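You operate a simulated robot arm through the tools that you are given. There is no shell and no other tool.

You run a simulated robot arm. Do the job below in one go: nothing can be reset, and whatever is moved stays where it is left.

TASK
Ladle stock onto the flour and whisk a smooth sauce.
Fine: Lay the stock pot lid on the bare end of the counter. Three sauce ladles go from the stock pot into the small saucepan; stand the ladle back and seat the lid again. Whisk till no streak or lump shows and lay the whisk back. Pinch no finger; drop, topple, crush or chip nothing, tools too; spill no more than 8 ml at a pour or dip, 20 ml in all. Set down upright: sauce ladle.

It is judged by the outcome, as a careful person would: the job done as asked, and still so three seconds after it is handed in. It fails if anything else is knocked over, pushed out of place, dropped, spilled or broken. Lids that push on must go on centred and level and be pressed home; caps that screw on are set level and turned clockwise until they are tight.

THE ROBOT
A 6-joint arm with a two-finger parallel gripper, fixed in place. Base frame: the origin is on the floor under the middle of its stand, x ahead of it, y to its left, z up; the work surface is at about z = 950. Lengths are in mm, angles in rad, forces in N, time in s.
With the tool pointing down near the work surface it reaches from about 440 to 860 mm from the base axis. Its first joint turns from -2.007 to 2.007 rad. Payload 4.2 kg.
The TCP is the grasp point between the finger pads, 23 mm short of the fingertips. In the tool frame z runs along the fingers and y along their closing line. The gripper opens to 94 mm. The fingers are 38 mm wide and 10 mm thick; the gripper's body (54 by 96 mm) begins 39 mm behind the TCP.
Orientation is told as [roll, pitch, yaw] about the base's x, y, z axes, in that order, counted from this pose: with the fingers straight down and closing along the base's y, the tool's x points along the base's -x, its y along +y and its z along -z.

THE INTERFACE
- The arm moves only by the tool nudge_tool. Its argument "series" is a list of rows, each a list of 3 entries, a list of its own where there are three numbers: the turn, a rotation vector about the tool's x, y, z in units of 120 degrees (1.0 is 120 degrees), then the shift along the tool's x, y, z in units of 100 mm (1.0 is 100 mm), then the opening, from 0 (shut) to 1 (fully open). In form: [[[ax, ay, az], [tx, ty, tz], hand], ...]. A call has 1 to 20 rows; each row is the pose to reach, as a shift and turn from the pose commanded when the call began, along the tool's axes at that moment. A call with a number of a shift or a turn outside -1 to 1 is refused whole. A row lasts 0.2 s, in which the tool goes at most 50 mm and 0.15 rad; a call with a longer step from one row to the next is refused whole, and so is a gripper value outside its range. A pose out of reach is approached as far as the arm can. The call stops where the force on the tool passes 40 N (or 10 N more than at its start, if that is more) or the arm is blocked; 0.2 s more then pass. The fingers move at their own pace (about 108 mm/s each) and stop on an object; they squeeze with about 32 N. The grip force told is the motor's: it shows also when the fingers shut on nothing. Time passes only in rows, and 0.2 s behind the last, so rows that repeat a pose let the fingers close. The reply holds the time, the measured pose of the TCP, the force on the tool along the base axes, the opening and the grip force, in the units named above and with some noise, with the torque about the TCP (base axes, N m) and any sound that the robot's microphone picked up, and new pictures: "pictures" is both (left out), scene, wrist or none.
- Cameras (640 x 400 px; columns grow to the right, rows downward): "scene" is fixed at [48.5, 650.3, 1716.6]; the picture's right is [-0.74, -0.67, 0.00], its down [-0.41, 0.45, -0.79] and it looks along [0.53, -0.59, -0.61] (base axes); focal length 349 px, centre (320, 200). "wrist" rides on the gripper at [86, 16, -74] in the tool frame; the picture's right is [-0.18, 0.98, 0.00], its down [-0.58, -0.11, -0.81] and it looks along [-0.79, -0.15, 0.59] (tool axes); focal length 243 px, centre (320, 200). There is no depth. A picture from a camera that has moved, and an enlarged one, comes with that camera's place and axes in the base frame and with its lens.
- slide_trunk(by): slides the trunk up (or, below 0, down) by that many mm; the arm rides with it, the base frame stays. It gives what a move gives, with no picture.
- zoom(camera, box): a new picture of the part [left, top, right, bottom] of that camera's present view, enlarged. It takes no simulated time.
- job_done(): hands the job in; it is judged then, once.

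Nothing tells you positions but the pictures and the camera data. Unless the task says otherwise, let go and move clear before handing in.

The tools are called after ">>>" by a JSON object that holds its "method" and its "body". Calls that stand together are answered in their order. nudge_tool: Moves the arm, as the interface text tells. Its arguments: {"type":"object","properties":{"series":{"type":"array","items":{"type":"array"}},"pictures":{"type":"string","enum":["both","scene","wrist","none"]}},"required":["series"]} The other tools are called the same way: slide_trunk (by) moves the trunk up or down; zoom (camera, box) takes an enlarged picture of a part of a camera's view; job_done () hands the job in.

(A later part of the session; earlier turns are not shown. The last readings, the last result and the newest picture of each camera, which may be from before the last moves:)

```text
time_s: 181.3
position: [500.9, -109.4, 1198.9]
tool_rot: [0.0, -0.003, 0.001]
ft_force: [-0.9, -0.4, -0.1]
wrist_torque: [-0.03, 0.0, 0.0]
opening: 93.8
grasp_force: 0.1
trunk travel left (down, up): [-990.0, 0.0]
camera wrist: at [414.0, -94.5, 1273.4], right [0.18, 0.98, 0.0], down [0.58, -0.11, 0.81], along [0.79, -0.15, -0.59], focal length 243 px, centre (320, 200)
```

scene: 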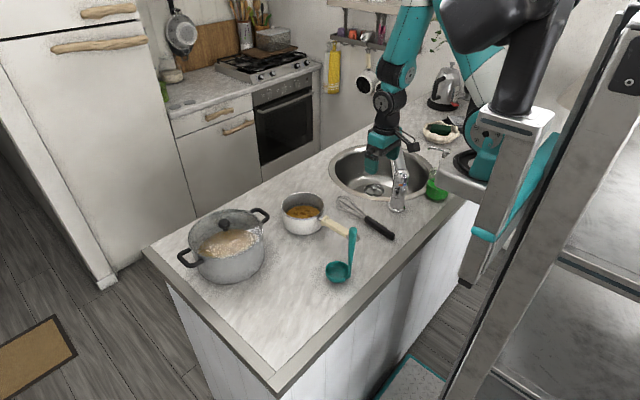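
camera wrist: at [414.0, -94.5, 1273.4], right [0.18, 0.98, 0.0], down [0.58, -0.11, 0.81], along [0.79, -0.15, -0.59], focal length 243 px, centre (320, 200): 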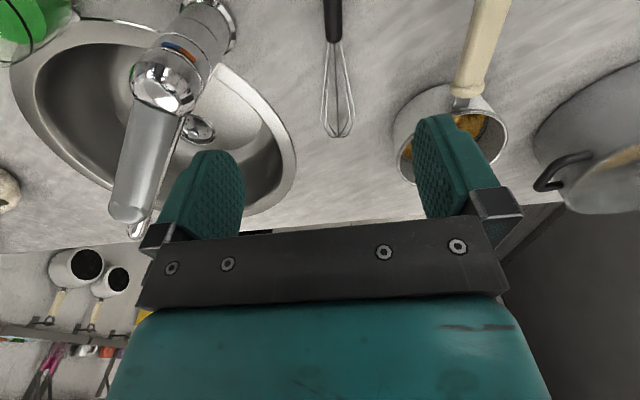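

The whisk lies nearly along +x. I'll pitch the camera to look straight down at its handle.

>>> {"method": "nudge_tool", "body": {"series": [[[0, 0.07, 0], [0, 0, 0], 1], [[0, 0.14, 0], [0, 0, 0], 1], [[0, 0.21, 0], [0, 0, 0], 1], [[0, 0.28, 0], [0, 0, 0], 1], [[0, 0.333, 0], [0, 0, 0], 1]], "pictures": "wrist"}}

>>> {"method": "zoom", "body": {"camera": "wrist", "box": [240, 40, 440, 240]}}

```text
time_s: 182.5
position: [501.2, -109.2, 1198.7]
tool_rot: [-0.001, 0.696, 0.0]
ft_force: [-0.9, 0.5, 0.2]
wrist_torque: [0.05, -0.02, 0.01]
opening: 94.2
grasp_force: 0.1
trunk travel left (down, up): [-990.0, 0.0]
camera wrist: at [482.3, -94.2, 1312.3], right [0.14, 0.98, -0.12], down [0.96, -0.11, 0.24], along [0.23, -0.15, -0.96], focal length 243 px, centre (320, 200)
```

wrist: 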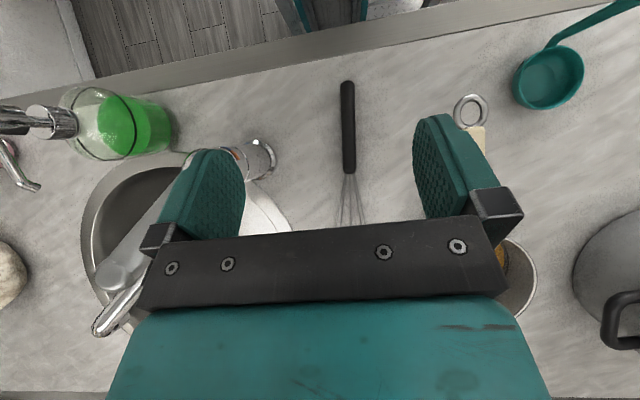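

```text
2.00 times, centred on (340, 140) of wrist
camera zoom: at [482.3, -94.2, 1312.3], right [0.14, 0.98, -0.12], down [0.96, -0.11, 0.24], along [0.23, -0.15, -0.96], focal length 485 px, centre (280, 320)
```

zoom: 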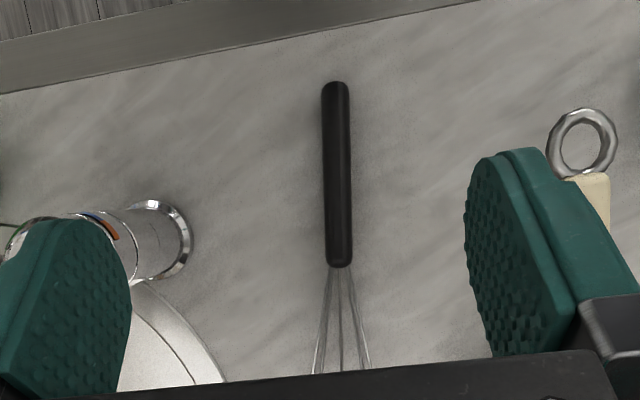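

The whisk handle runs from about (413, -88) to (530, -99) and is 18 mm thick. I'll grip it near the front at (504, -96), yawed -5°. Levelling the tool and descending.

>>> {"method": "nudge_tool", "body": {"series": [[[0, -0.07, 0], [0, 0, 0], 1], [[0, -0.14, 0], [0, 0, 0], 1], [[0, -0.21, 0], [0, 0, 0], 1], [[0, -0.28, 0], [0, 0, 0], 1], [[0, -0.333, 0], [0, 0, 0], 1]], "pictures": "none"}}

>>> {"method": "nudge_tool", "body": {"series": [[[0, 0, 0.02], [-0.02, 0.07, 0.25], 1], [[0, 0, 0.0434], [-0.036, 0.141, 0.55], 1], [[0, 0, 0.0434], [-0.036, 0.141, 0.85], 1], [[0, 0, 0.0434], [-0.036, 0.141, 1.0], 1]], "pictures": "both"}}

>>> {"method": "zoom", "body": {"camera": "wrist", "box": [200, 0, 460, 180]}}

```text
time_s: 183.7
position: [501.2, -109.7, 1198.7]
tool_rot: [-0.001, -0.005, 0.002]
ft_force: [-1.1, -0.9, -0.2]
wrist_torque: [0.02, 0.0, -0.02]
opening: 93.8
grasp_force: 0.1
trunk travel left (down, up): [-990.0, 0.0]
```

```text
time_s: 184.7
position: [505.3, -95.7, 1098.9]
tool_rot: [0.002, -0.003, -0.09]
ft_force: [-0.9, 0.1, 0.2]
wrist_torque: [-0.02, 0.02, 0.05]
opening: 94.1
grasp_force: 0.1
trunk travel left (down, up): [-990.0, 0.0]
camera wrist: at [419.3, -72.4, 1173.9], right [0.27, 0.96, 0.0], down [0.57, -0.16, 0.81], along [0.78, -0.22, -0.59], focal length 243 px, centre (320, 200)
```

scene: 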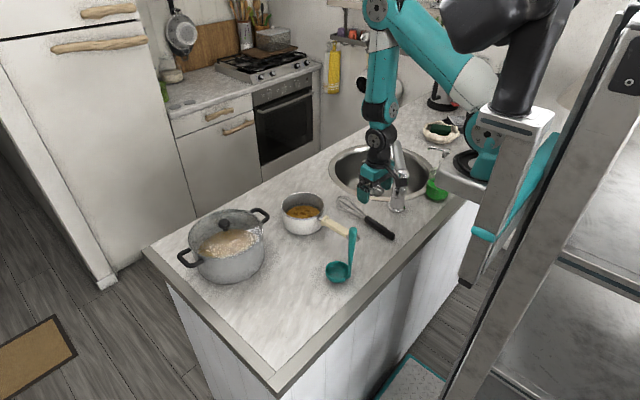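
wrist: 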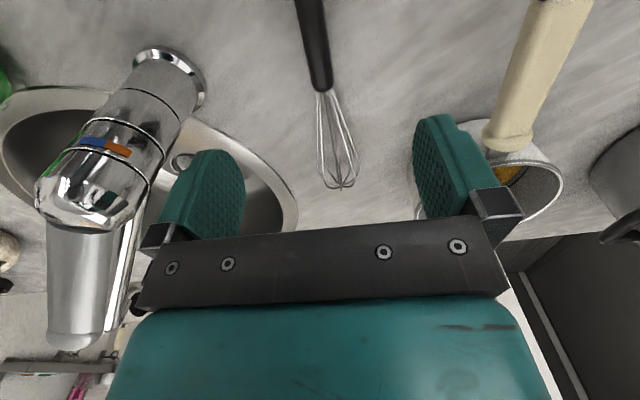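

```text
2.22 times, centred on (330, 90) of wrist
camera zoom: at [419.3, -72.4, 1173.9], right [0.27, 0.96, 0.0], down [0.57, -0.16, 0.81], along [0.78, -0.22, -0.59], focal length 539 px, centre (298, 444)
```

zoom: 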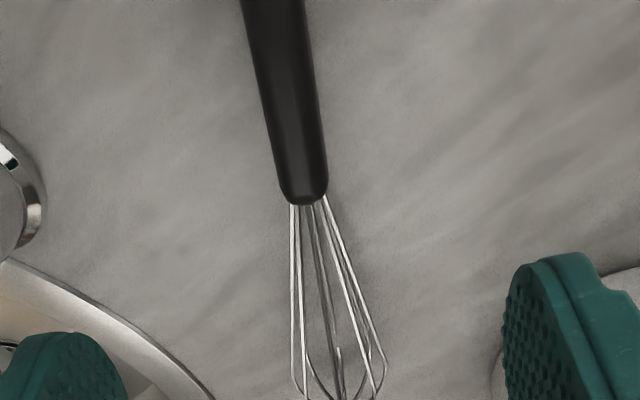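

>>> {"method": "nudge_tool", "body": {"series": [[[0, 0, 0], [0, -0.02, 0.3], 1], [[0, 0, 0], [0, -0.02, 0.6], 1], [[0, 0, 0], [0, -0.02, 0.9], 1], [[0, 0, 0], [0, -0.02, 1.0], 1]], "pictures": "wrist"}}

>>> {"method": "zoom", "body": {"camera": "wrist", "box": [200, 60, 460, 240]}}

```text
time_s: 185.7
position: [504.3, -97.4, 999.4]
tool_rot: [0.001, -0.003, -0.091]
ft_force: [0.7, 0.1, 0.7]
wrist_torque: [0.0, 0.01, 0.0]
opening: 93.9
grasp_force: 0.0
trunk travel left (down, up): [-990.0, 0.0]
camera wrist: at [419.2, -74.8, 1073.5], right [0.27, 0.96, 0.0], down [0.57, -0.16, 0.81], along [0.78, -0.22, -0.59], focal length 243 px, centre (320, 200)
```

wrist: 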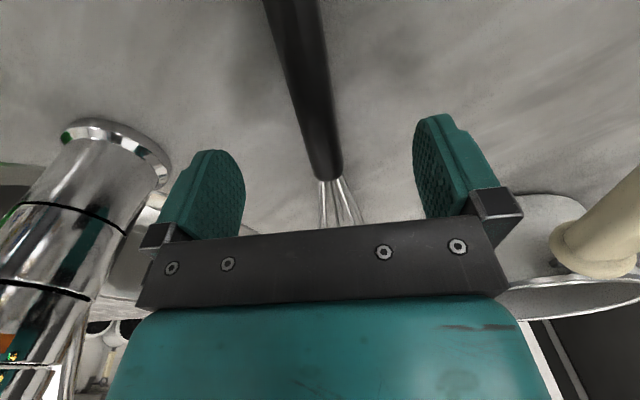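

```text
2.22 times, centred on (330, 150) of wrist
camera zoom: at [419.2, -74.8, 1073.5], right [0.27, 0.96, 0.0], down [0.57, -0.16, 0.81], along [0.78, -0.22, -0.59], focal length 539 px, centre (298, 311)
```

zoom: 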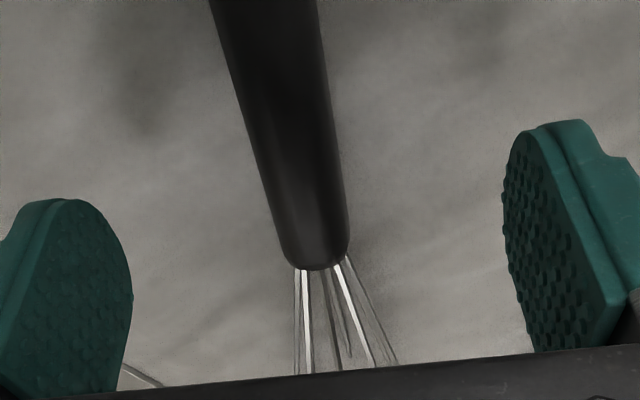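

>>> {"method": "nudge_tool", "body": {"series": [[[0, 0, 0], [0, 0.02, 0.08], 1], [[0, 0, 0], [0, 0.02, 0.16], 1], [[0, 0, 0], [0, 0.02, 0.22], 1], [[0, 0, 0], [0, 0.02, 0.235], 1]], "pictures": "both"}}

>>> {"method": "zoom", "body": {"camera": "scene", "box": [330, 150, 430, 250]}}

```text
time_s: 186.7
position: [505.0, -96.3, 975.3]
tool_rot: [0.001, 0.0, -0.093]
ft_force: [-0.2, 0.0, 0.0]
wrist_torque: [-0.01, -0.02, 0.0]
opening: 93.9
grasp_force: 0.1
trunk travel left (down, up): [-990.0, 0.0]
camera wrist: at [419.7, -72.5, 1050.1], right [0.27, 0.96, 0.0], down [0.57, -0.16, 0.81], along [0.78, -0.22, -0.59], focal length 243 px, centre (320, 200)
```

scene: 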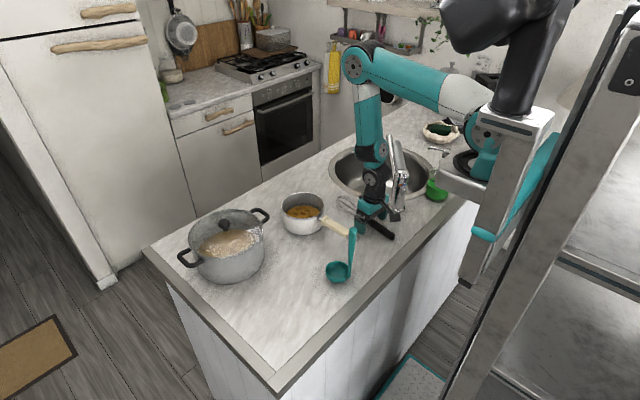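
wrist: 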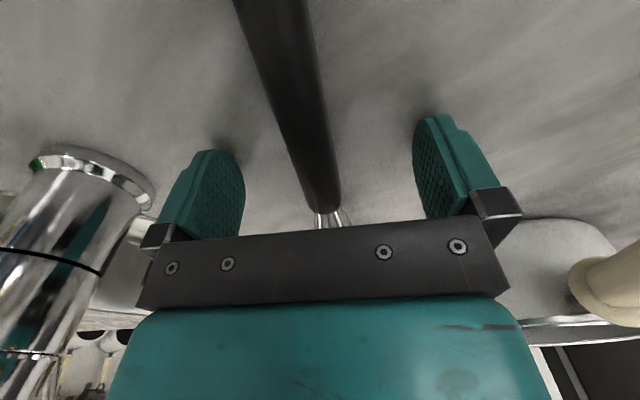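

```text
4.00 times, centred on (380, 200) of scene
camera zoom: at [48.5, 650.3, 1716.6], right [-0.74, -0.67, 0.0], down [-0.41, 0.45, -0.79], along [0.53, -0.59, -0.61], focal length 1397 px, centre (80, 200)
```

zoom: 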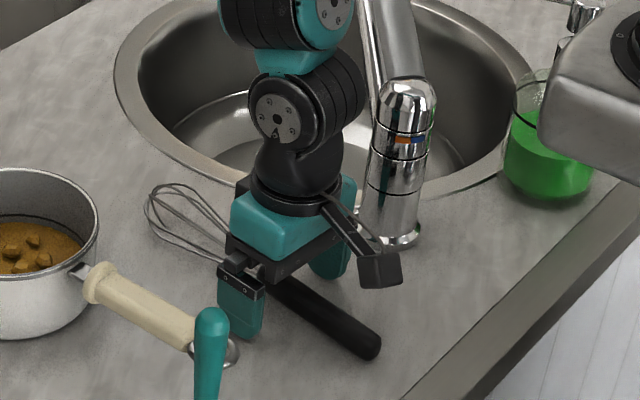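

The fingers straddle the whisk handle cleanly. Closing on it.

>>> {"method": "nudge_tool", "body": {"series": [[[0, 0, 0], [0, 0, 0], 0.6], [[0, 0, 0], [0, 0, 0], 0.3], [[0, 0, 0], [0, 0, 0], 0.1], [[0, 0, 0], [0, 0, 0], 0], [[0, 0, 0], [0, 0, 0], 0]], "pictures": "wrist"}}

```text
time_s: 187.9
position: [504.9, -95.8, 974.7]
tool_rot: [0.001, -0.002, -0.092]
ft_force: [-0.2, -0.5, 0.0]
wrist_torque: [-0.01, 0.04, -0.02]
opening: 18.3
grasp_force: 31.6
trunk travel left (down, up): [-990.0, 0.0]
camera wrist: at [419.7, -72.6, 1050.3], right [0.27, 0.96, 0.0], down [0.57, -0.16, 0.81], along [0.78, -0.22, -0.59], focal length 243 px, centre (320, 200)
```

wrist: 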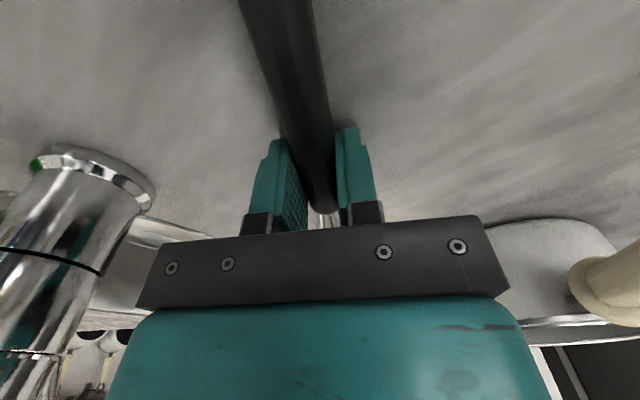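

Gripped at 18.3 mm. Lifting straight up.

>>> {"method": "nudge_tool", "body": {"series": [[[0, 0, 0], [0, 0, -0.05], 0], [[0, 0, 0], [0, 0, -0.15], 0], [[0, 0, 0], [0, 0, -0.35], 0], [[0, 0, 0], [0, 0, -0.6], 0], [[0, 0, 0], [0, 0, -0.85], 0], [[0, 0, 0], [0, 0, -1.0], 0]], "pictures": "none"}}

>>> {"method": "nudge_tool", "body": {"series": [[[0, 0, 0], [0, 0, -0.3], 0], [[0, 0, 0], [0, 0, -0.65], 0], [[0, 0, 0], [0, 0, -1.0], 0]], "pictures": "both"}}

>>> {"method": "zoom", "body": {"camera": "scene", "box": [310, 80, 430, 200]}}

```text
time_s: 189.3
position: [504.1, -95.0, 1075.1]
tool_rot: [-0.001, -0.002, -0.09]
ft_force: [-0.3, 0.1, 0.2]
wrist_torque: [-0.01, 0.03, -0.02]
opening: 18.3
grasp_force: 31.8
trunk travel left (down, up): [-990.0, 0.0]
```

```text
time_s: 190.1
position: [504.7, -97.0, 1175.6]
tool_rot: [0.001, -0.003, -0.091]
ft_force: [0.6, 0.7, -0.6]
wrist_torque: [0.0, 0.05, 0.02]
opening: 18.3
grasp_force: 31.6
trunk travel left (down, up): [-990.0, 0.0]
camera wrist: at [419.8, -73.6, 1251.3], right [0.27, 0.96, 0.0], down [0.57, -0.16, 0.81], along [0.78, -0.22, -0.59], focal length 243 px, centre (320, 200)
```

scene: 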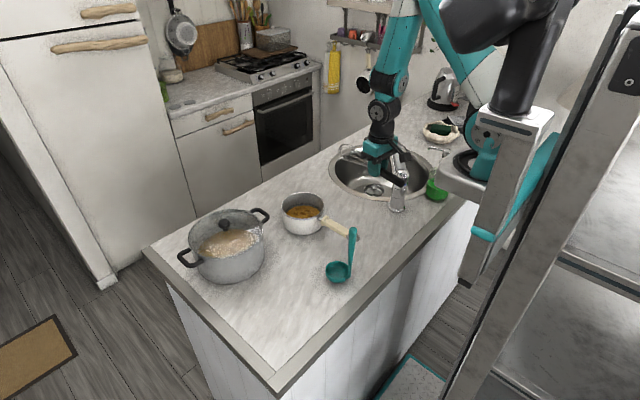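
wrist: 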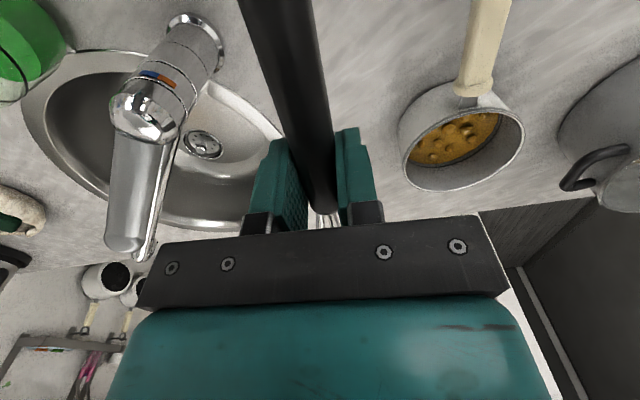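

```text
3.33 times, centred on (370, 140) of scene
camera zoom: at [48.5, 650.3, 1716.6], right [-0.74, -0.67, 0.0], down [-0.41, 0.45, -0.79], along [0.53, -0.59, -0.61], focal length 1164 px, centre (153, 400)
```

zoom: 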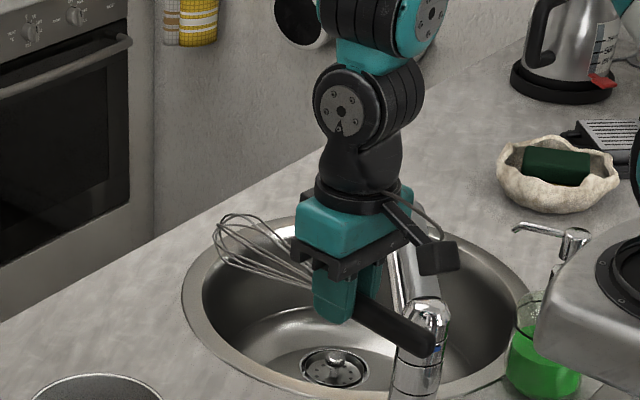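

The whisk is held securely. I'll yaw it to point along +y at a safe height, so I can tip it into the pan within the wrist's comfortable range.

>>> {"method": "nudge_tool", "body": {"series": [[[0, 0, 0], [0, 0, -0.25], 0], [[0, 0, 0], [0, 0, -0.55], 0], [[0, 0, -0.066], [0, 0, -0.55], 0], [[0, 0, -0.132], [0, 0, -0.55], 0], [[0, 0, -0.198], [0, 0, -0.55], 0], [[0, 0, -0.265], [0, 0, -0.55], 0], [[0, 0, -0.331], [0, 0, -0.55], 0], [[0, 0, -0.397], [0, 0, -0.55], 0], [[0, 0, -0.463], [0, 0, -0.55], 0], [[0, 0, -0.529], [0, 0, -0.55], 0], [[0, 0, -0.595], [0, 0, -0.55], 0], [[0, 0, -0.662], [0, 0, -0.55], 0], [[0, 0, -0.728], [0, 0, -0.55], 0], [[0, 0, -0.794], [0, 0, -0.55], 0]], "pictures": "both"}}

```text
time_s: 193.1
position: [503.6, -94.0, 1230.7]
tool_rot: [-0.002, -0.001, 1.575]
ft_force: [0.1, 0.2, -0.7]
wrist_torque: [-0.05, 0.03, 0.0]
opening: 18.3
grasp_force: 31.9
trunk travel left (down, up): [-990.0, 0.0]
camera wrist: at [488.0, -182.9, 1305.6], right [-0.98, 0.18, 0.0], down [0.11, 0.58, 0.81], along [0.15, 0.79, -0.59], focal length 243 px, centre (320, 200)
```

scene: 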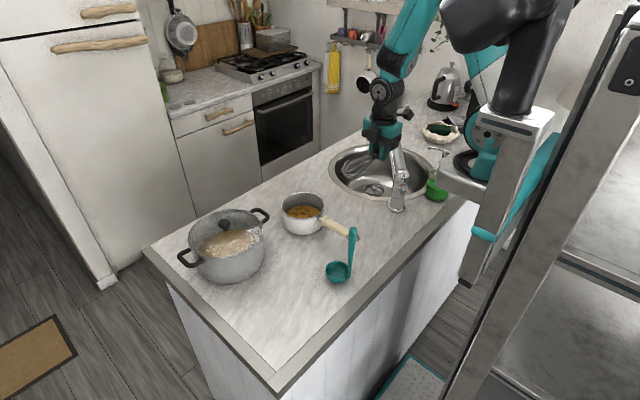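
wrist: 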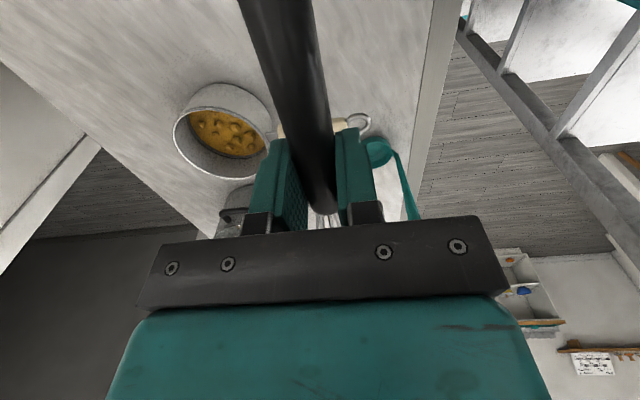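

>>> {"method": "nudge_tool", "body": {"series": [[[0, 0, 0], [-0.1, -0.25, 0], 0], [[0, 0, 0], [-0.23, -0.55, 0], 0], [[0, 0, 0], [-0.363, -0.88, 0], 0]], "pictures": "none"}}

>>> {"method": "nudge_tool", "body": {"series": [[[0, 0, 0], [-0.12, -0.3, -0.05], 0], [[0, 0, 0], [-0.25, -0.6, -0.05], 0], [[0, 0, 0], [-0.363, -0.88, -0.05], 0]], "pictures": "none"}}

>>> {"method": "nudge_tool", "body": {"series": [[[0, 0.063, 0], [0, 0, 0], 0], [[0, 0.126, 0], [0, 0, 0], 0], [[0, 0.189, 0], [0, 0, 0], 0], [[0, 0.252, 0], [0, 0, 0], 0]], "pictures": "both"}}

```text
time_s: 193.9
position: [591.8, -59.3, 1230.9]
tool_rot: [-0.003, 0.0, 1.571]
ft_force: [0.1, -0.6, -0.8]
wrist_torque: [0.0, -0.01, 0.0]
opening: 18.4
grasp_force: 32.1
trunk travel left (down, up): [-990.0, 0.0]
```

```text
time_s: 194.7
position: [678.8, -22.8, 1235.7]
tool_rot: [-0.001, 0.001, 1.573]
ft_force: [-0.1, -0.1, -0.6]
wrist_torque: [-0.03, -0.02, -0.03]
opening: 18.3
grasp_force: 32.1
trunk travel left (down, up): [-990.0, 0.0]
```

```text
time_s: 195.7
position: [680.9, -23.0, 1235.6]
tool_rot: [-0.001, 0.53, 1.571]
ft_force: [0.0, -0.1, -1.0]
wrist_torque: [-0.03, -0.04, -0.01]
opening: 18.2
grasp_force: 32.1
trunk travel left (down, up): [-990.0, 0.0]
camera wrist: at [663.5, -60.6, 1344.2], right [-0.98, 0.16, -0.09], down [0.11, 0.91, 0.4], along [0.15, 0.38, -0.91], focal length 243 px, centre (320, 200)
```

scene: 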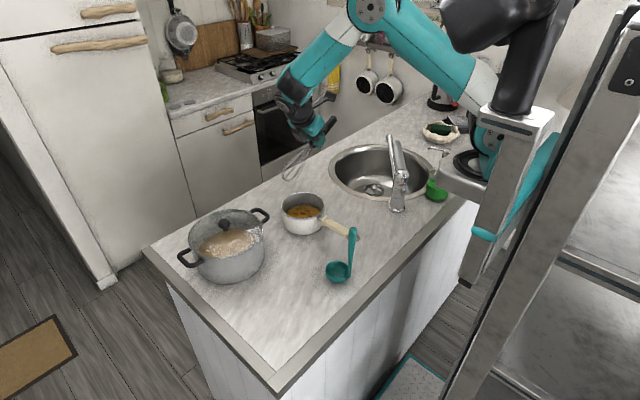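
wrist: 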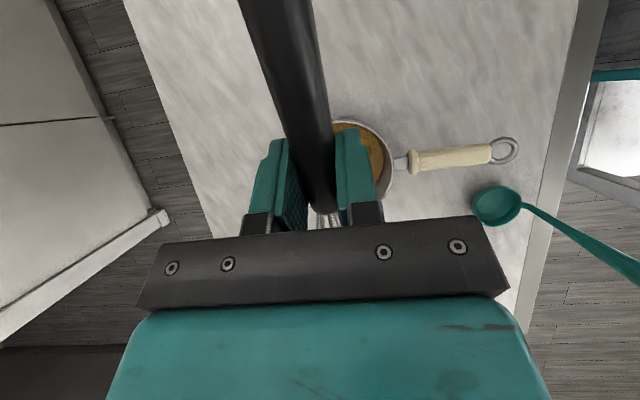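

30° is reached without trouble. Continuing to about 68°.

>>> {"method": "nudge_tool", "body": {"series": [[[0, 0.063, 0], [0, 0, 0], 0], [[0, 0.126, 0], [0, 0, 0], 0], [[0, 0.189, 0], [0, 0, 0], 0]], "pictures": "none"}}

>>> {"method": "nudge_tool", "body": {"series": [[[0, 0.063, 0], [0, 0, 0], 0], [[0, 0.126, 0], [0, 0, 0], 0]], "pictures": "both"}}

>>> {"method": "zoom", "body": {"camera": "scene", "box": [240, 60, 380, 240]}}

```text
time_s: 196.5
position: [679.6, -22.7, 1235.4]
tool_rot: [-0.002, 0.926, 1.57]
ft_force: [0.2, 0.1, -0.6]
wrist_torque: [0.0, -0.02, -0.02]
opening: 18.4
grasp_force: 32.4
trunk travel left (down, up): [-990.0, 0.0]
```

```text
time_s: 197.1
position: [663.1, -37.2, 1229.4]
tool_rot: [-0.011, 1.182, 1.567]
ft_force: [0.1, 0.0, -1.2]
wrist_torque: [-0.03, 0.02, -0.06]
opening: 18.2
grasp_force: 32.2
out of reach, approached as far as the arm can: row 2
trunk travel left (down, up): [-990.0, 0.0]
camera wrist: at [646.0, -1.9, 1338.1], right [-0.98, 0.06, -0.17], down [0.1, 0.97, -0.23], along [0.15, -0.25, -0.96], focal length 243 px, centre (320, 200)
```

scene: 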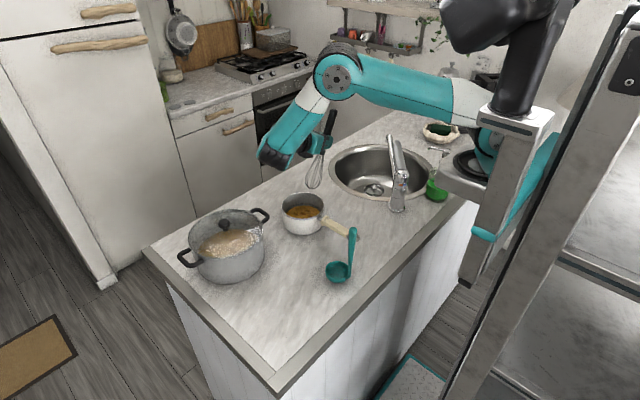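
wrist: 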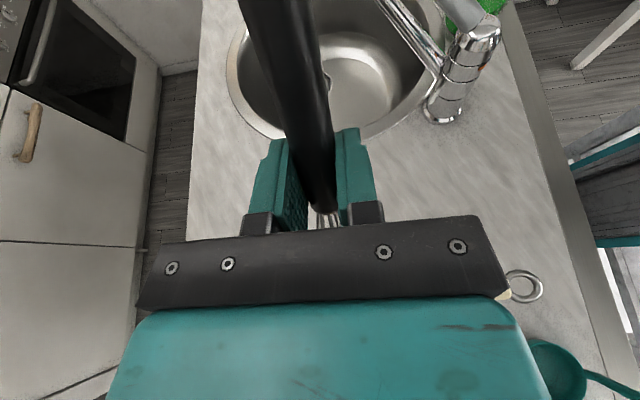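

```text
2.22 times, centred on (310, 150) of scene
camera zoom: at [48.5, 650.3, 1716.6], right [-0.74, -0.67, 0.0], down [-0.41, 0.45, -0.79], along [0.53, -0.59, -0.61], focal length 776 px, centre (342, 311)
```

zoom: 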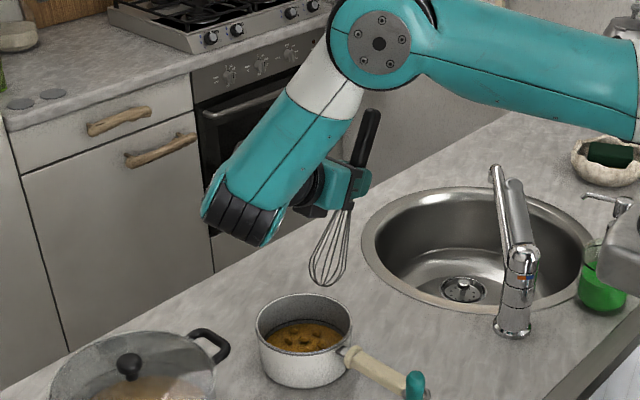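

68° is just past the limit here, but 60° was reached, so I'll use about 60°. I'll settle there with the whisk tip above the pan centre.

>>> {"method": "nudge_tool", "body": {"series": [[[0, -0.03, 0], [0.013, -0.08, 0.03], 0], [[0.003, -0.0642, 0.003], [0.027, -0.17, 0.065], 0], [[0.003, -0.0642, 0.003], [0.027, -0.17, 0.065], 0]], "pictures": "both"}}

>>> {"method": "zoom", "body": {"camera": "scene", "box": [240, 60, 380, 240]}}

```text
time_s: 197.9
position: [680.2, -45.2, 1228.9]
tool_rot: [-0.021, 1.052, 1.558]
ft_force: [0.2, 0.0, -0.5]
wrist_torque: [0.03, -0.01, -0.02]
opening: 18.4
grasp_force: 31.9
trunk travel left (down, up): [-990.0, 0.0]
camera wrist: at [662.9, -23.7, 1341.5], right [-0.98, 0.09, -0.17], down [0.11, 0.99, -0.11], along [0.16, -0.12, -0.98], focal length 243 px, centre (320, 200)
```

scene: 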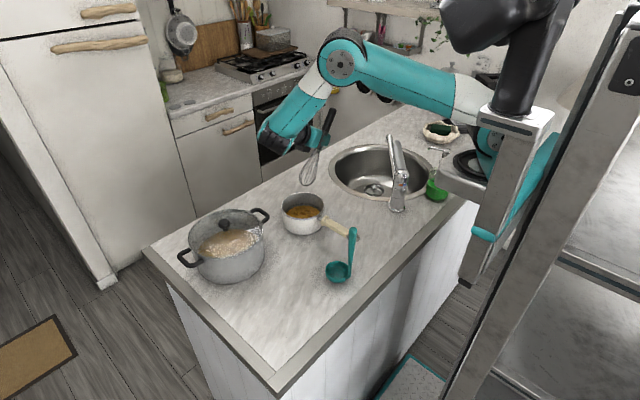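
wrist: 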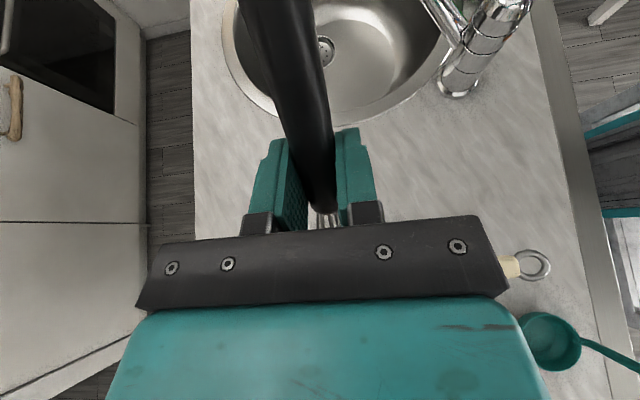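

```text
2.22 times, centred on (310, 150) of scene
camera zoom: at [48.5, 650.3, 1716.6], right [-0.74, -0.67, 0.0], down [-0.41, 0.45, -0.79], along [0.53, -0.59, -0.61], focal length 776 px, centre (342, 311)
```

zoom: 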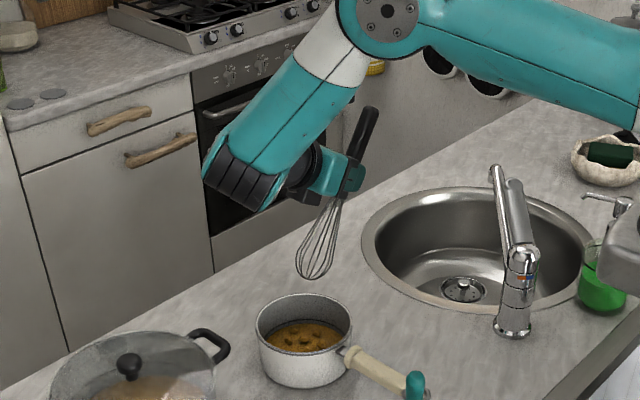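

The whisk is tipped at about 60°. Comparing both cameras, I take the pan centre as (685, 39) in the arm's frame and the whisk tip as slightly short of it. I'll shift and lower partway.

>>> {"method": "nudge_tool", "body": {"series": [[[0, 0, 0], [-0.2, -0.02, 0.06], 0], [[0, 0, 0], [-0.4, -0.04, 0.12], 0], [[0, 0, 0], [-0.59, -0.05, 0.176], 0], [[0, 0, 0], [-0.59, -0.05, 0.176], 0]], "pictures": "both"}}

>>> {"method": "zoom", "body": {"camera": "scene", "box": [250, 130, 370, 240]}}

```text
time_s: 198.9
position: [684.8, -30.5, 1169.6]
tool_rot: [-0.021, 1.052, 1.557]
ft_force: [-0.5, 1.2, -0.5]
wrist_torque: [-0.05, -0.04, 0.01]
opening: 18.5
grasp_force: 31.7
trunk travel left (down, up): [-990.0, 0.0]
camera wrist: at [667.9, -9.9, 1281.5], right [-0.98, 0.09, -0.17], down [0.11, 0.99, -0.11], along [0.16, -0.12, -0.98], focal length 243 px, centre (320, 200)
```

scene: 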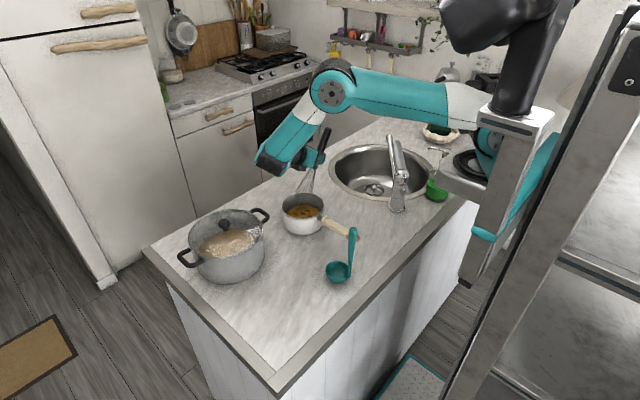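
wrist: 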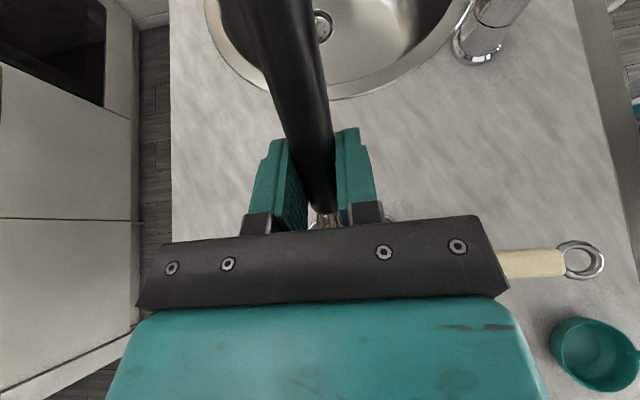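

```text
3.64 times, centred on (310, 185) of scene
camera zoom: at [48.5, 650.3, 1716.6], right [-0.74, -0.67, 0.0], down [-0.41, 0.45, -0.79], along [0.53, -0.59, -0.61], focal length 1270 px, centre (356, 254)
```

zoom: 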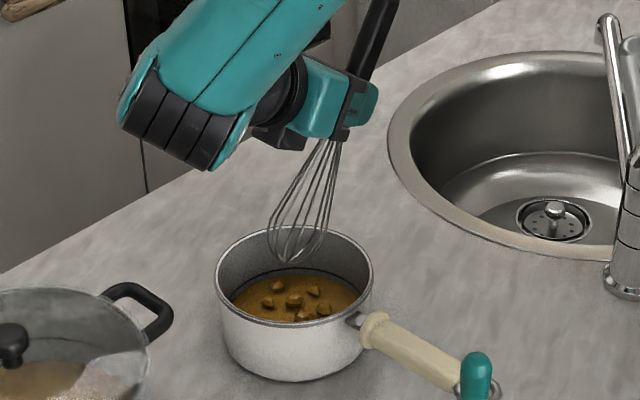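

The whisk tip is over the middle of the pan. Lowering it into the sauce.

>>> {"method": "nudge_tool", "body": {"series": [[[0, 0, 0], [-0.1, 0.02, 0.06], 0], [[0, 0, 0], [-0.2, 0.03, 0.11], 0], [[0, 0, 0], [-0.3, 0.04, 0.17], 0], [[0, 0, 0], [-0.365, 0.04, 0.208], 0], [[0, 0, 0], [-0.365, 0.04, 0.208], 0]], "pictures": "none"}}

>>> {"method": "zoom", "body": {"camera": "scene", "box": [260, 160, 360, 240]}}

```text
time_s: 200.1
position: [682.2, -31.0, 1126.6]
tool_rot: [-0.021, 1.054, 1.557]
ft_force: [0.1, 0.2, -0.5]
wrist_torque: [-0.03, -0.01, 0.02]
opening: 18.3
grasp_force: 32.0
trunk travel left (down, up): [-990.0, 0.0]
```

```text
5.00 times, centred on (310, 200) of scene
camera zoom: at [48.5, 650.3, 1716.6], right [-0.74, -0.67, 0.0], down [-0.41, 0.45, -0.79], along [0.53, -0.59, -0.61], focal length 1746 px, centre (370, 200)
```

zoom: 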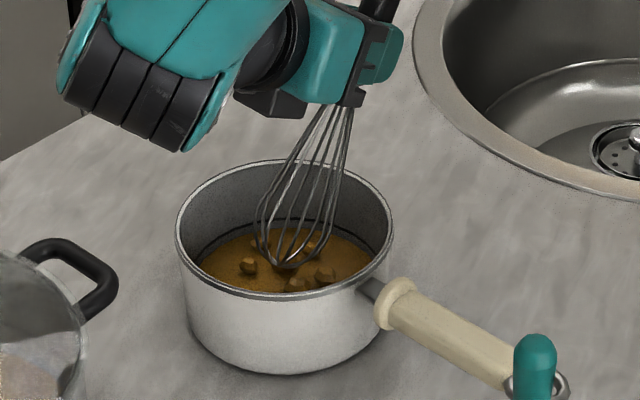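

>>> {"method": "nudge_tool", "body": {"series": [[[0, 0, 0], [-0.043, 0, 0.025], 0], [[0, 0, 0], [-0.087, 0, 0.05], 0], [[0, 0, 0], [-0.13, 0, 0.075], 0], [[0, 0, 0], [-0.13, 0, 0.075], 0]], "pictures": "none"}}

>>> {"method": "zoom", "body": {"camera": "scene", "box": [260, 160, 360, 240]}}

```text
time_s: 201.1
position: [682.0, -30.7, 1112.9]
tool_rot: [-0.019, 1.054, 1.559]
ft_force: [0.1, 0.3, -1.4]
wrist_torque: [-0.04, -0.01, -0.02]
opening: 18.4
grasp_force: 31.6
trunk travel left (down, up): [-990.0, 0.0]
```

```text
5.00 times, centred on (310, 200) of scene
camera zoom: at [48.5, 650.3, 1716.6], right [-0.74, -0.67, 0.0], down [-0.41, 0.45, -0.79], along [0.53, -0.59, -0.61], focal length 1746 px, centre (370, 200)
```

zoom: 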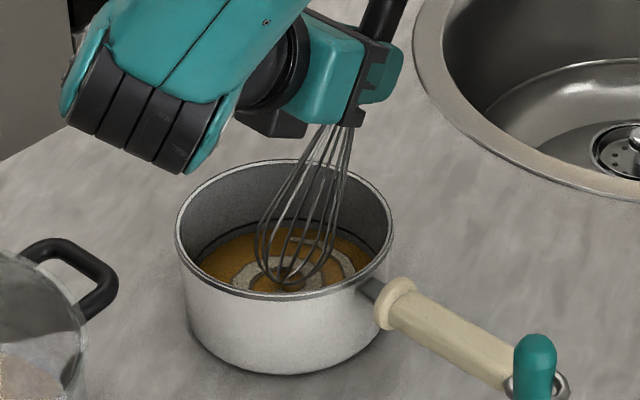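

The whisk is in the sauce and flour streaks are already swirling. I'll go slightly deeper, checking for floor contact.

>>> {"method": "nudge_tool", "body": {"series": [[[0, 0, 0], [-0.026, 0, 0.015], 0], [[0, 0, 0], [-0.052, 0, 0.03], 0], [[0, 0, 0], [-0.052, 0, 0.03], 0]], "pictures": "none"}}

>>> {"method": "nudge_tool", "body": {"series": [[[0, 0, 0], [-0.017, 0, 0.01], 0], [[0, 0, 0], [-0.035, 0, 0.02], 0], [[0, 0, 0], [-0.035, 0, 0.02], 0]], "pictures": "both"}}

>>> {"method": "zoom", "body": {"camera": "scene", "box": [260, 160, 360, 240]}}

```text
time_s: 201.9
position: [682.0, -30.2, 1106.4]
tool_rot: [-0.021, 1.054, 1.556]
ft_force: [-0.4, -0.7, 0.0]
wrist_torque: [-0.01, 0.0, -0.01]
opening: 18.4
grasp_force: 31.4
trunk travel left (down, up): [-990.0, 0.0]
```

```text
time_s: 202.7
position: [682.3, -30.5, 1102.0]
tool_rot: [-0.02, 1.053, 1.559]
ft_force: [-0.5, 0.2, -0.2]
wrist_torque: [-0.04, -0.01, -0.04]
opening: 18.4
grasp_force: 32.3
trunk travel left (down, up): [-990.0, 0.0]
camera wrist: at [664.3, -9.7, 1214.5], right [-0.98, 0.09, -0.17], down [0.11, 0.99, -0.11], along [0.16, -0.12, -0.98], focal length 243 px, centre (320, 200)
```

scene: 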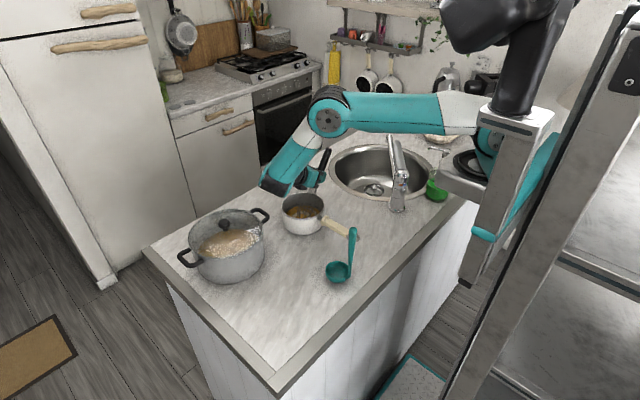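
wrist: 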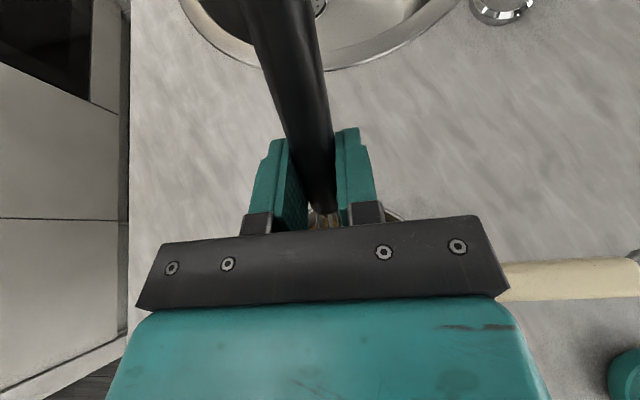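

```text
5.00 times, centred on (310, 200) of scene
camera zoom: at [48.5, 650.3, 1716.6], right [-0.74, -0.67, 0.0], down [-0.41, 0.45, -0.79], along [0.53, -0.59, -0.61], focal length 1746 px, centre (370, 200)
```

zoom: 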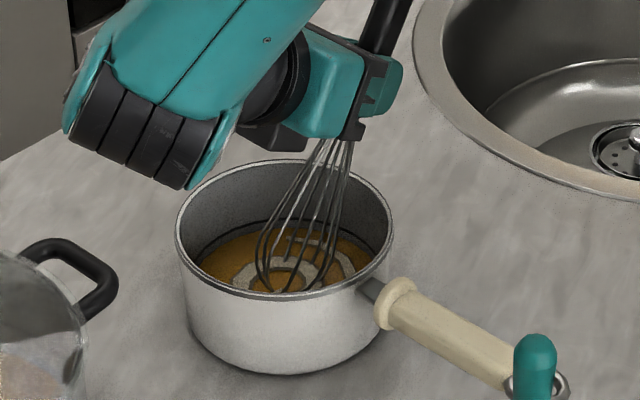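

There's no floor contact and the streaks are visible. Starting gentle circular whisking with about a 20 mm radius.

>>> {"method": "nudge_tool", "body": {"series": [[[0, 0, 0], [0, -0.1, 0], 0], [[0, 0, 0], [0, -0.2, 0], 0], [[0, 0, 0], [-0.069, -0.14, -0.122], 0], [[0, 0, 0], [-0.099, 0, -0.174], 0], [[0, 0, 0], [-0.069, 0.14, -0.122], 0], [[0, 0, 0], [0, 0.2, 0], 0], [[0, 0, 0], [0.069, 0.14, 0.122], 0], [[0, 0, 0], [0.099, 0, 0.174], 0], [[0, 0, 0], [0.069, -0.14, 0.122], 0], [[0, 0, 0], [0, -0.2, 0], 0], [[0, 0, 0], [0, -0.1, 0], 0], [[0, 0, 0], [0, 0, 0], 0]], "pictures": "none"}}

>>> {"method": "zoom", "body": {"camera": "scene", "box": [260, 160, 360, 240]}}

```text
time_s: 205.3
position: [681.8, -30.5, 1102.2]
tool_rot: [-0.02, 1.055, 1.559]
ft_force: [-0.1, 0.3, -0.9]
wrist_torque: [0.0, 0.0, 0.02]
opening: 18.4
grasp_force: 32.3
trunk travel left (down, up): [-990.0, 0.0]
```

```text
5.00 times, centred on (310, 200) of scene
camera zoom: at [48.5, 650.3, 1716.6], right [-0.74, -0.67, 0.0], down [-0.41, 0.45, -0.79], along [0.53, -0.59, -0.61], focal length 1746 px, centre (370, 200)
```

zoom: 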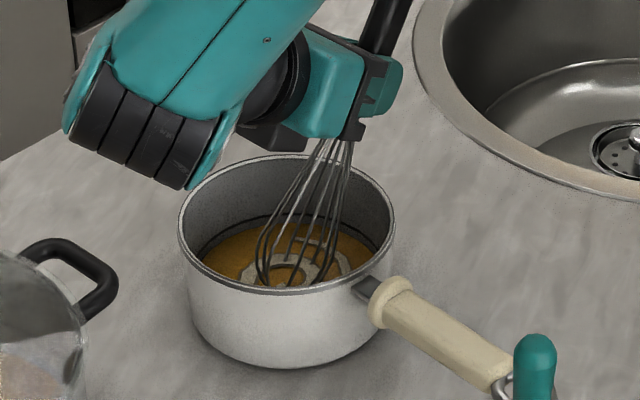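

The pan may have shifted slightly. I'll compare it with the earlier view before going on.

>>> {"method": "zoom", "body": {"camera": "scene", "box": [265, 180, 365, 250]}}

>>> {"method": "zoom", "body": {"camera": "wrist", "box": [220, 100, 640, 360]}}

```text
5.71 times, centred on (315, 215) of scene
camera zoom: at [48.5, 650.3, 1716.6], right [-0.74, -0.67, 0.0], down [-0.41, 0.45, -0.79], along [0.53, -0.59, -0.61], focal length 1995 px, centre (349, 114)
```

zoom: 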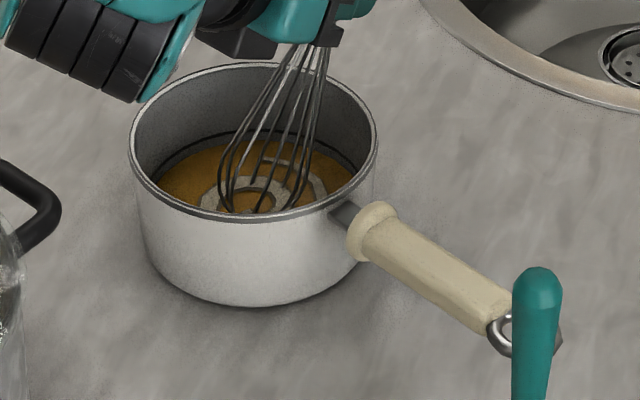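

```text
1.52 times, centred on (430, 230) of wrist
camera zoom: at [664.5, -9.9, 1214.2], right [-0.98, 0.09, -0.17], down [0.11, 0.99, -0.11], along [0.16, -0.12, -0.98], focal length 370 px, centre (152, 154)
```

zoom: 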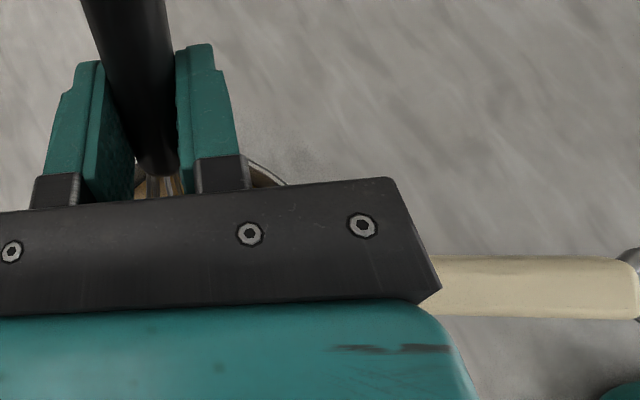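

On the last circle the whisk's shaft brushed the -y rim and nudged the pan about 6 mm. The shaft leans that way, so I'll shift the whisking centre toward +y and keep clear of that side.

>>> {"method": "nudge_tool", "body": {"series": [[[0, 0, 0], [-0.064, -0.06, -0.113], 0], [[0, 0, 0], [-0.064, -0.2, -0.113], 0], [[0, 0, 0], [-0.141, -0.216, -0.248], 0], [[0, 0, 0], [-0.173, -0.06, -0.304], 0], [[0, 0, 0], [-0.141, 0.096, -0.248], 0], [[0, 0, 0], [-0.064, 0.1, -0.113], 0], [[0, 0, 0], [-0.02, 0.04, -0.03], 0], [[0, 0, 0], [-0.01, -0.06, -0.01], 0], [[0, 0, 0], [-0.02, -0.16, -0.03], 0], [[0, 0, 0], [-0.064, -0.2, -0.113], 0], [[0, 0, 0], [-0.064, -0.06, -0.113], 0]], "pictures": "none"}}

>>> {"method": "zoom", "body": {"camera": "scene", "box": [265, 180, 365, 250]}}

```text
time_s: 207.7
position: [688.4, -18.0, 1103.1]
tool_rot: [-0.019, 1.054, 1.559]
ft_force: [0.3, -0.4, -1.2]
wrist_torque: [0.01, 0.0, 0.02]
opening: 18.3
grasp_force: 32.9
trunk travel left (down, up): [-990.0, 0.0]
```

```text
5.71 times, centred on (315, 215) of scene
camera zoom: at [48.5, 650.3, 1716.6], right [-0.74, -0.67, 0.0], down [-0.41, 0.45, -0.79], along [0.53, -0.59, -0.61], focal length 1995 px, centre (349, 114)
```

zoom: 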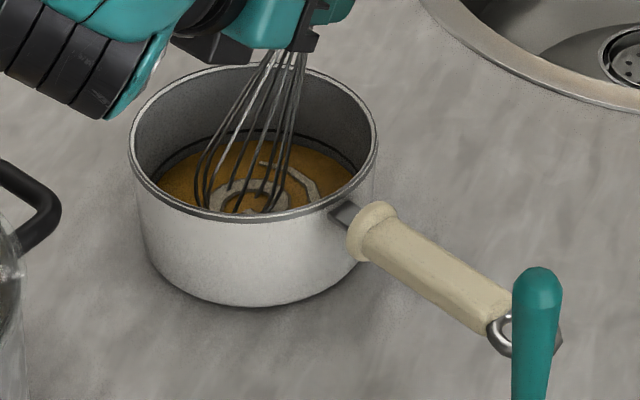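

The pan stayed put this time. I'll continue with two full rounds at a time and watch the streaks.

>>> {"method": "nudge_tool", "body": {"series": [[[0, 0, 0], [0, -0.1, 0], 0], [[0, 0, 0], [0, -0.2, 0], 0], [[0, 0, 0], [-0.069, -0.14, -0.122], 0], [[0, 0, 0], [-0.099, 0, -0.174], 0], [[0, 0, 0], [-0.069, 0.14, -0.122], 0], [[0, 0, 0], [0, 0.2, 0], 0], [[0, 0, 0], [0.045, 0.14, 0.078], 0], [[0, 0, 0], [0.06, 0, 0.104], 0], [[0, 0, 0], [0.045, -0.14, 0.078], 0], [[0, 0, 0], [0, -0.2, 0], 0], [[0, 0, 0], [-0.069, -0.14, -0.122], 0], [[0, 0, 0], [-0.099, 0, -0.174], 0], [[0, 0, 0], [-0.069, 0.14, -0.122], 0], [[0, 0, 0], [0, 0.2, 0], 0], [[0, 0, 0], [0.045, 0.14, 0.078], 0], [[0, 0, 0], [0.06, 0, 0.104], 0], [[0, 0, 0], [0.045, -0.14, 0.078], 0], [[0, 0, 0], [0, -0.2, 0], 0], [[0, 0, 0], [0, -0.1, 0], 0], [[0, 0, 0], [0, 0, 0], 0]], "pictures": "none"}}

>>> {"method": "zoom", "body": {"camera": "scene", "box": [265, 180, 365, 250]}}

```text
time_s: 211.9
position: [688.4, -17.5, 1101.7]
tool_rot: [-0.019, 1.052, 1.561]
ft_force: [-0.2, 0.4, 0.6]
wrist_torque: [0.01, 0.02, -0.02]
opening: 18.1
grasp_force: 31.8
trunk travel left (down, up): [-990.0, 0.0]
```

```text
5.71 times, centred on (315, 215) of scene
camera zoom: at [48.5, 650.3, 1716.6], right [-0.74, -0.67, 0.0], down [-0.41, 0.45, -0.79], along [0.53, -0.59, -0.61], focal length 1995 px, centre (349, 114)
```

zoom: 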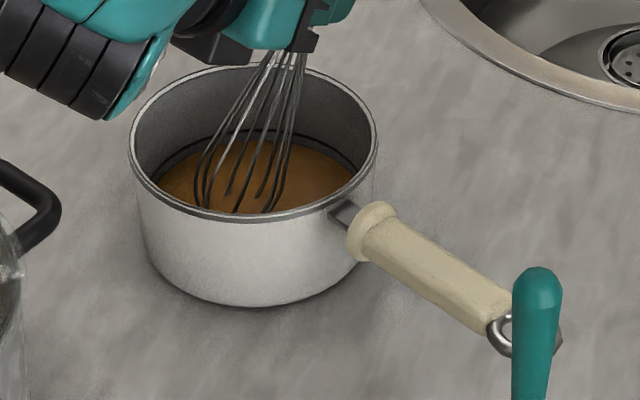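

The streaks are gone and the sauce looks uniform, with the pan unmoved. One more set for good measure.

>>> {"method": "nudge_tool", "body": {"series": [[[0, 0, 0], [0, -0.1, 0], 0], [[0, 0, 0], [0, -0.2, 0], 0], [[0, 0, 0], [-0.069, -0.14, -0.122], 0], [[0, 0, 0], [-0.099, 0, -0.174], 0], [[0, 0, 0], [-0.069, 0.14, -0.122], 0], [[0, 0, 0], [0, 0.2, 0], 0], [[0, 0, 0], [0.045, 0.14, 0.078], 0], [[0, 0, 0], [0.06, 0, 0.104], 0], [[0, 0, 0], [0.045, -0.14, 0.078], 0], [[0, 0, 0], [0, -0.2, 0], 0], [[0, 0, 0], [-0.069, -0.14, -0.122], 0], [[0, 0, 0], [-0.099, 0, -0.174], 0], [[0, 0, 0], [-0.069, 0.14, -0.122], 0], [[0, 0, 0], [0, 0.2, 0], 0], [[0, 0, 0], [0.045, 0.14, 0.078], 0], [[0, 0, 0], [0.06, 0, 0.104], 0], [[0, 0, 0], [0.045, -0.14, 0.078], 0], [[0, 0, 0], [0, -0.2, 0], 0], [[0, 0, 0], [0, -0.1, 0], 0], [[0, 0, 0], [0, 0, 0], 0]], "pictures": "none"}}

>>> {"method": "zoom", "body": {"camera": "scene", "box": [265, 180, 365, 250]}}

```text
time_s: 216.1
position: [688.0, -18.0, 1100.6]
tool_rot: [-0.018, 1.055, 1.56]
ft_force: [0.8, -0.5, -0.6]
wrist_torque: [-0.03, 0.03, 0.06]
opening: 18.2
grasp_force: 31.9
trunk travel left (down, up): [-990.0, 0.0]
```

```text
5.71 times, centred on (315, 215) of scene
camera zoom: at [48.5, 650.3, 1716.6], right [-0.74, -0.67, 0.0], down [-0.41, 0.45, -0.79], along [0.53, -0.59, -0.61], focal length 1995 px, centre (349, 114)
```

zoom: 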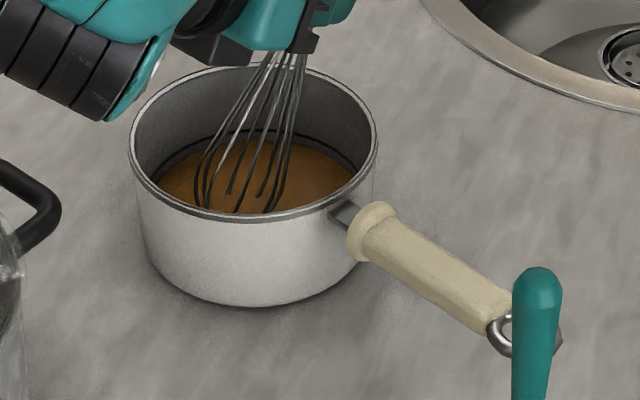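

The sauce is smooth. Now I'll lift the whisk straight up slowly and pause over the pan to let it drip.

>>> {"method": "nudge_tool", "body": {"series": [[[0, 0, 0], [0.04, 0, -0.025], 0], [[0, 0, 0], [0.1, 0, -0.06], 0], [[0, 0, 0], [0.17, 0, -0.1], 0], [[0, 0, 0], [0.25, 0, -0.145], 0], [[0, 0, 0], [0.33, 0, -0.19], 0], [[0, 0, 0], [0.4, 0, -0.23], 0], [[0, 0, 0], [0.43, 0, -0.246], 0], [[0, 0, 0], [0.43, 0, -0.246], 0], [[0, 0, 0], [0.43, 0, -0.246], 0], [[0, 0, 0], [0.43, 0, -0.246], 0], [[0, 0, 0], [0.43, 0, -0.246], 0], [[0, 0, 0], [0.43, 0, -0.246], 0], [[0, 0, 0], [0.43, 0, -0.246], 0], [[0, 0, 0], [0.43, 0, -0.246], 0]], "pictures": "none"}}

>>> {"method": "zoom", "body": {"camera": "scene", "box": [265, 170, 365, 240]}}

```text
time_s: 219.1
position: [688.8, -18.3, 1152.1]
tool_rot: [-0.021, 1.055, 1.557]
ft_force: [0.8, 1.2, -0.6]
wrist_torque: [0.0, 0.02, -0.01]
opening: 18.3
grasp_force: 32.6
trunk travel left (down, up): [-990.0, 0.0]
```

```text
5.71 times, centred on (315, 205) of scene
camera zoom: at [48.5, 650.3, 1716.6], right [-0.74, -0.67, 0.0], down [-0.41, 0.45, -0.79], along [0.53, -0.59, -0.61], focal length 1995 px, centre (349, 171)
```

zoom: 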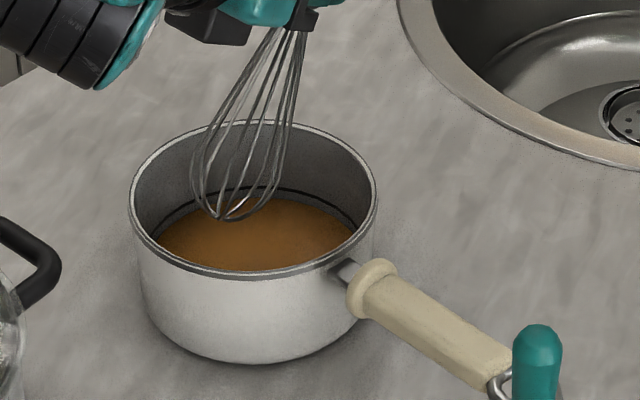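

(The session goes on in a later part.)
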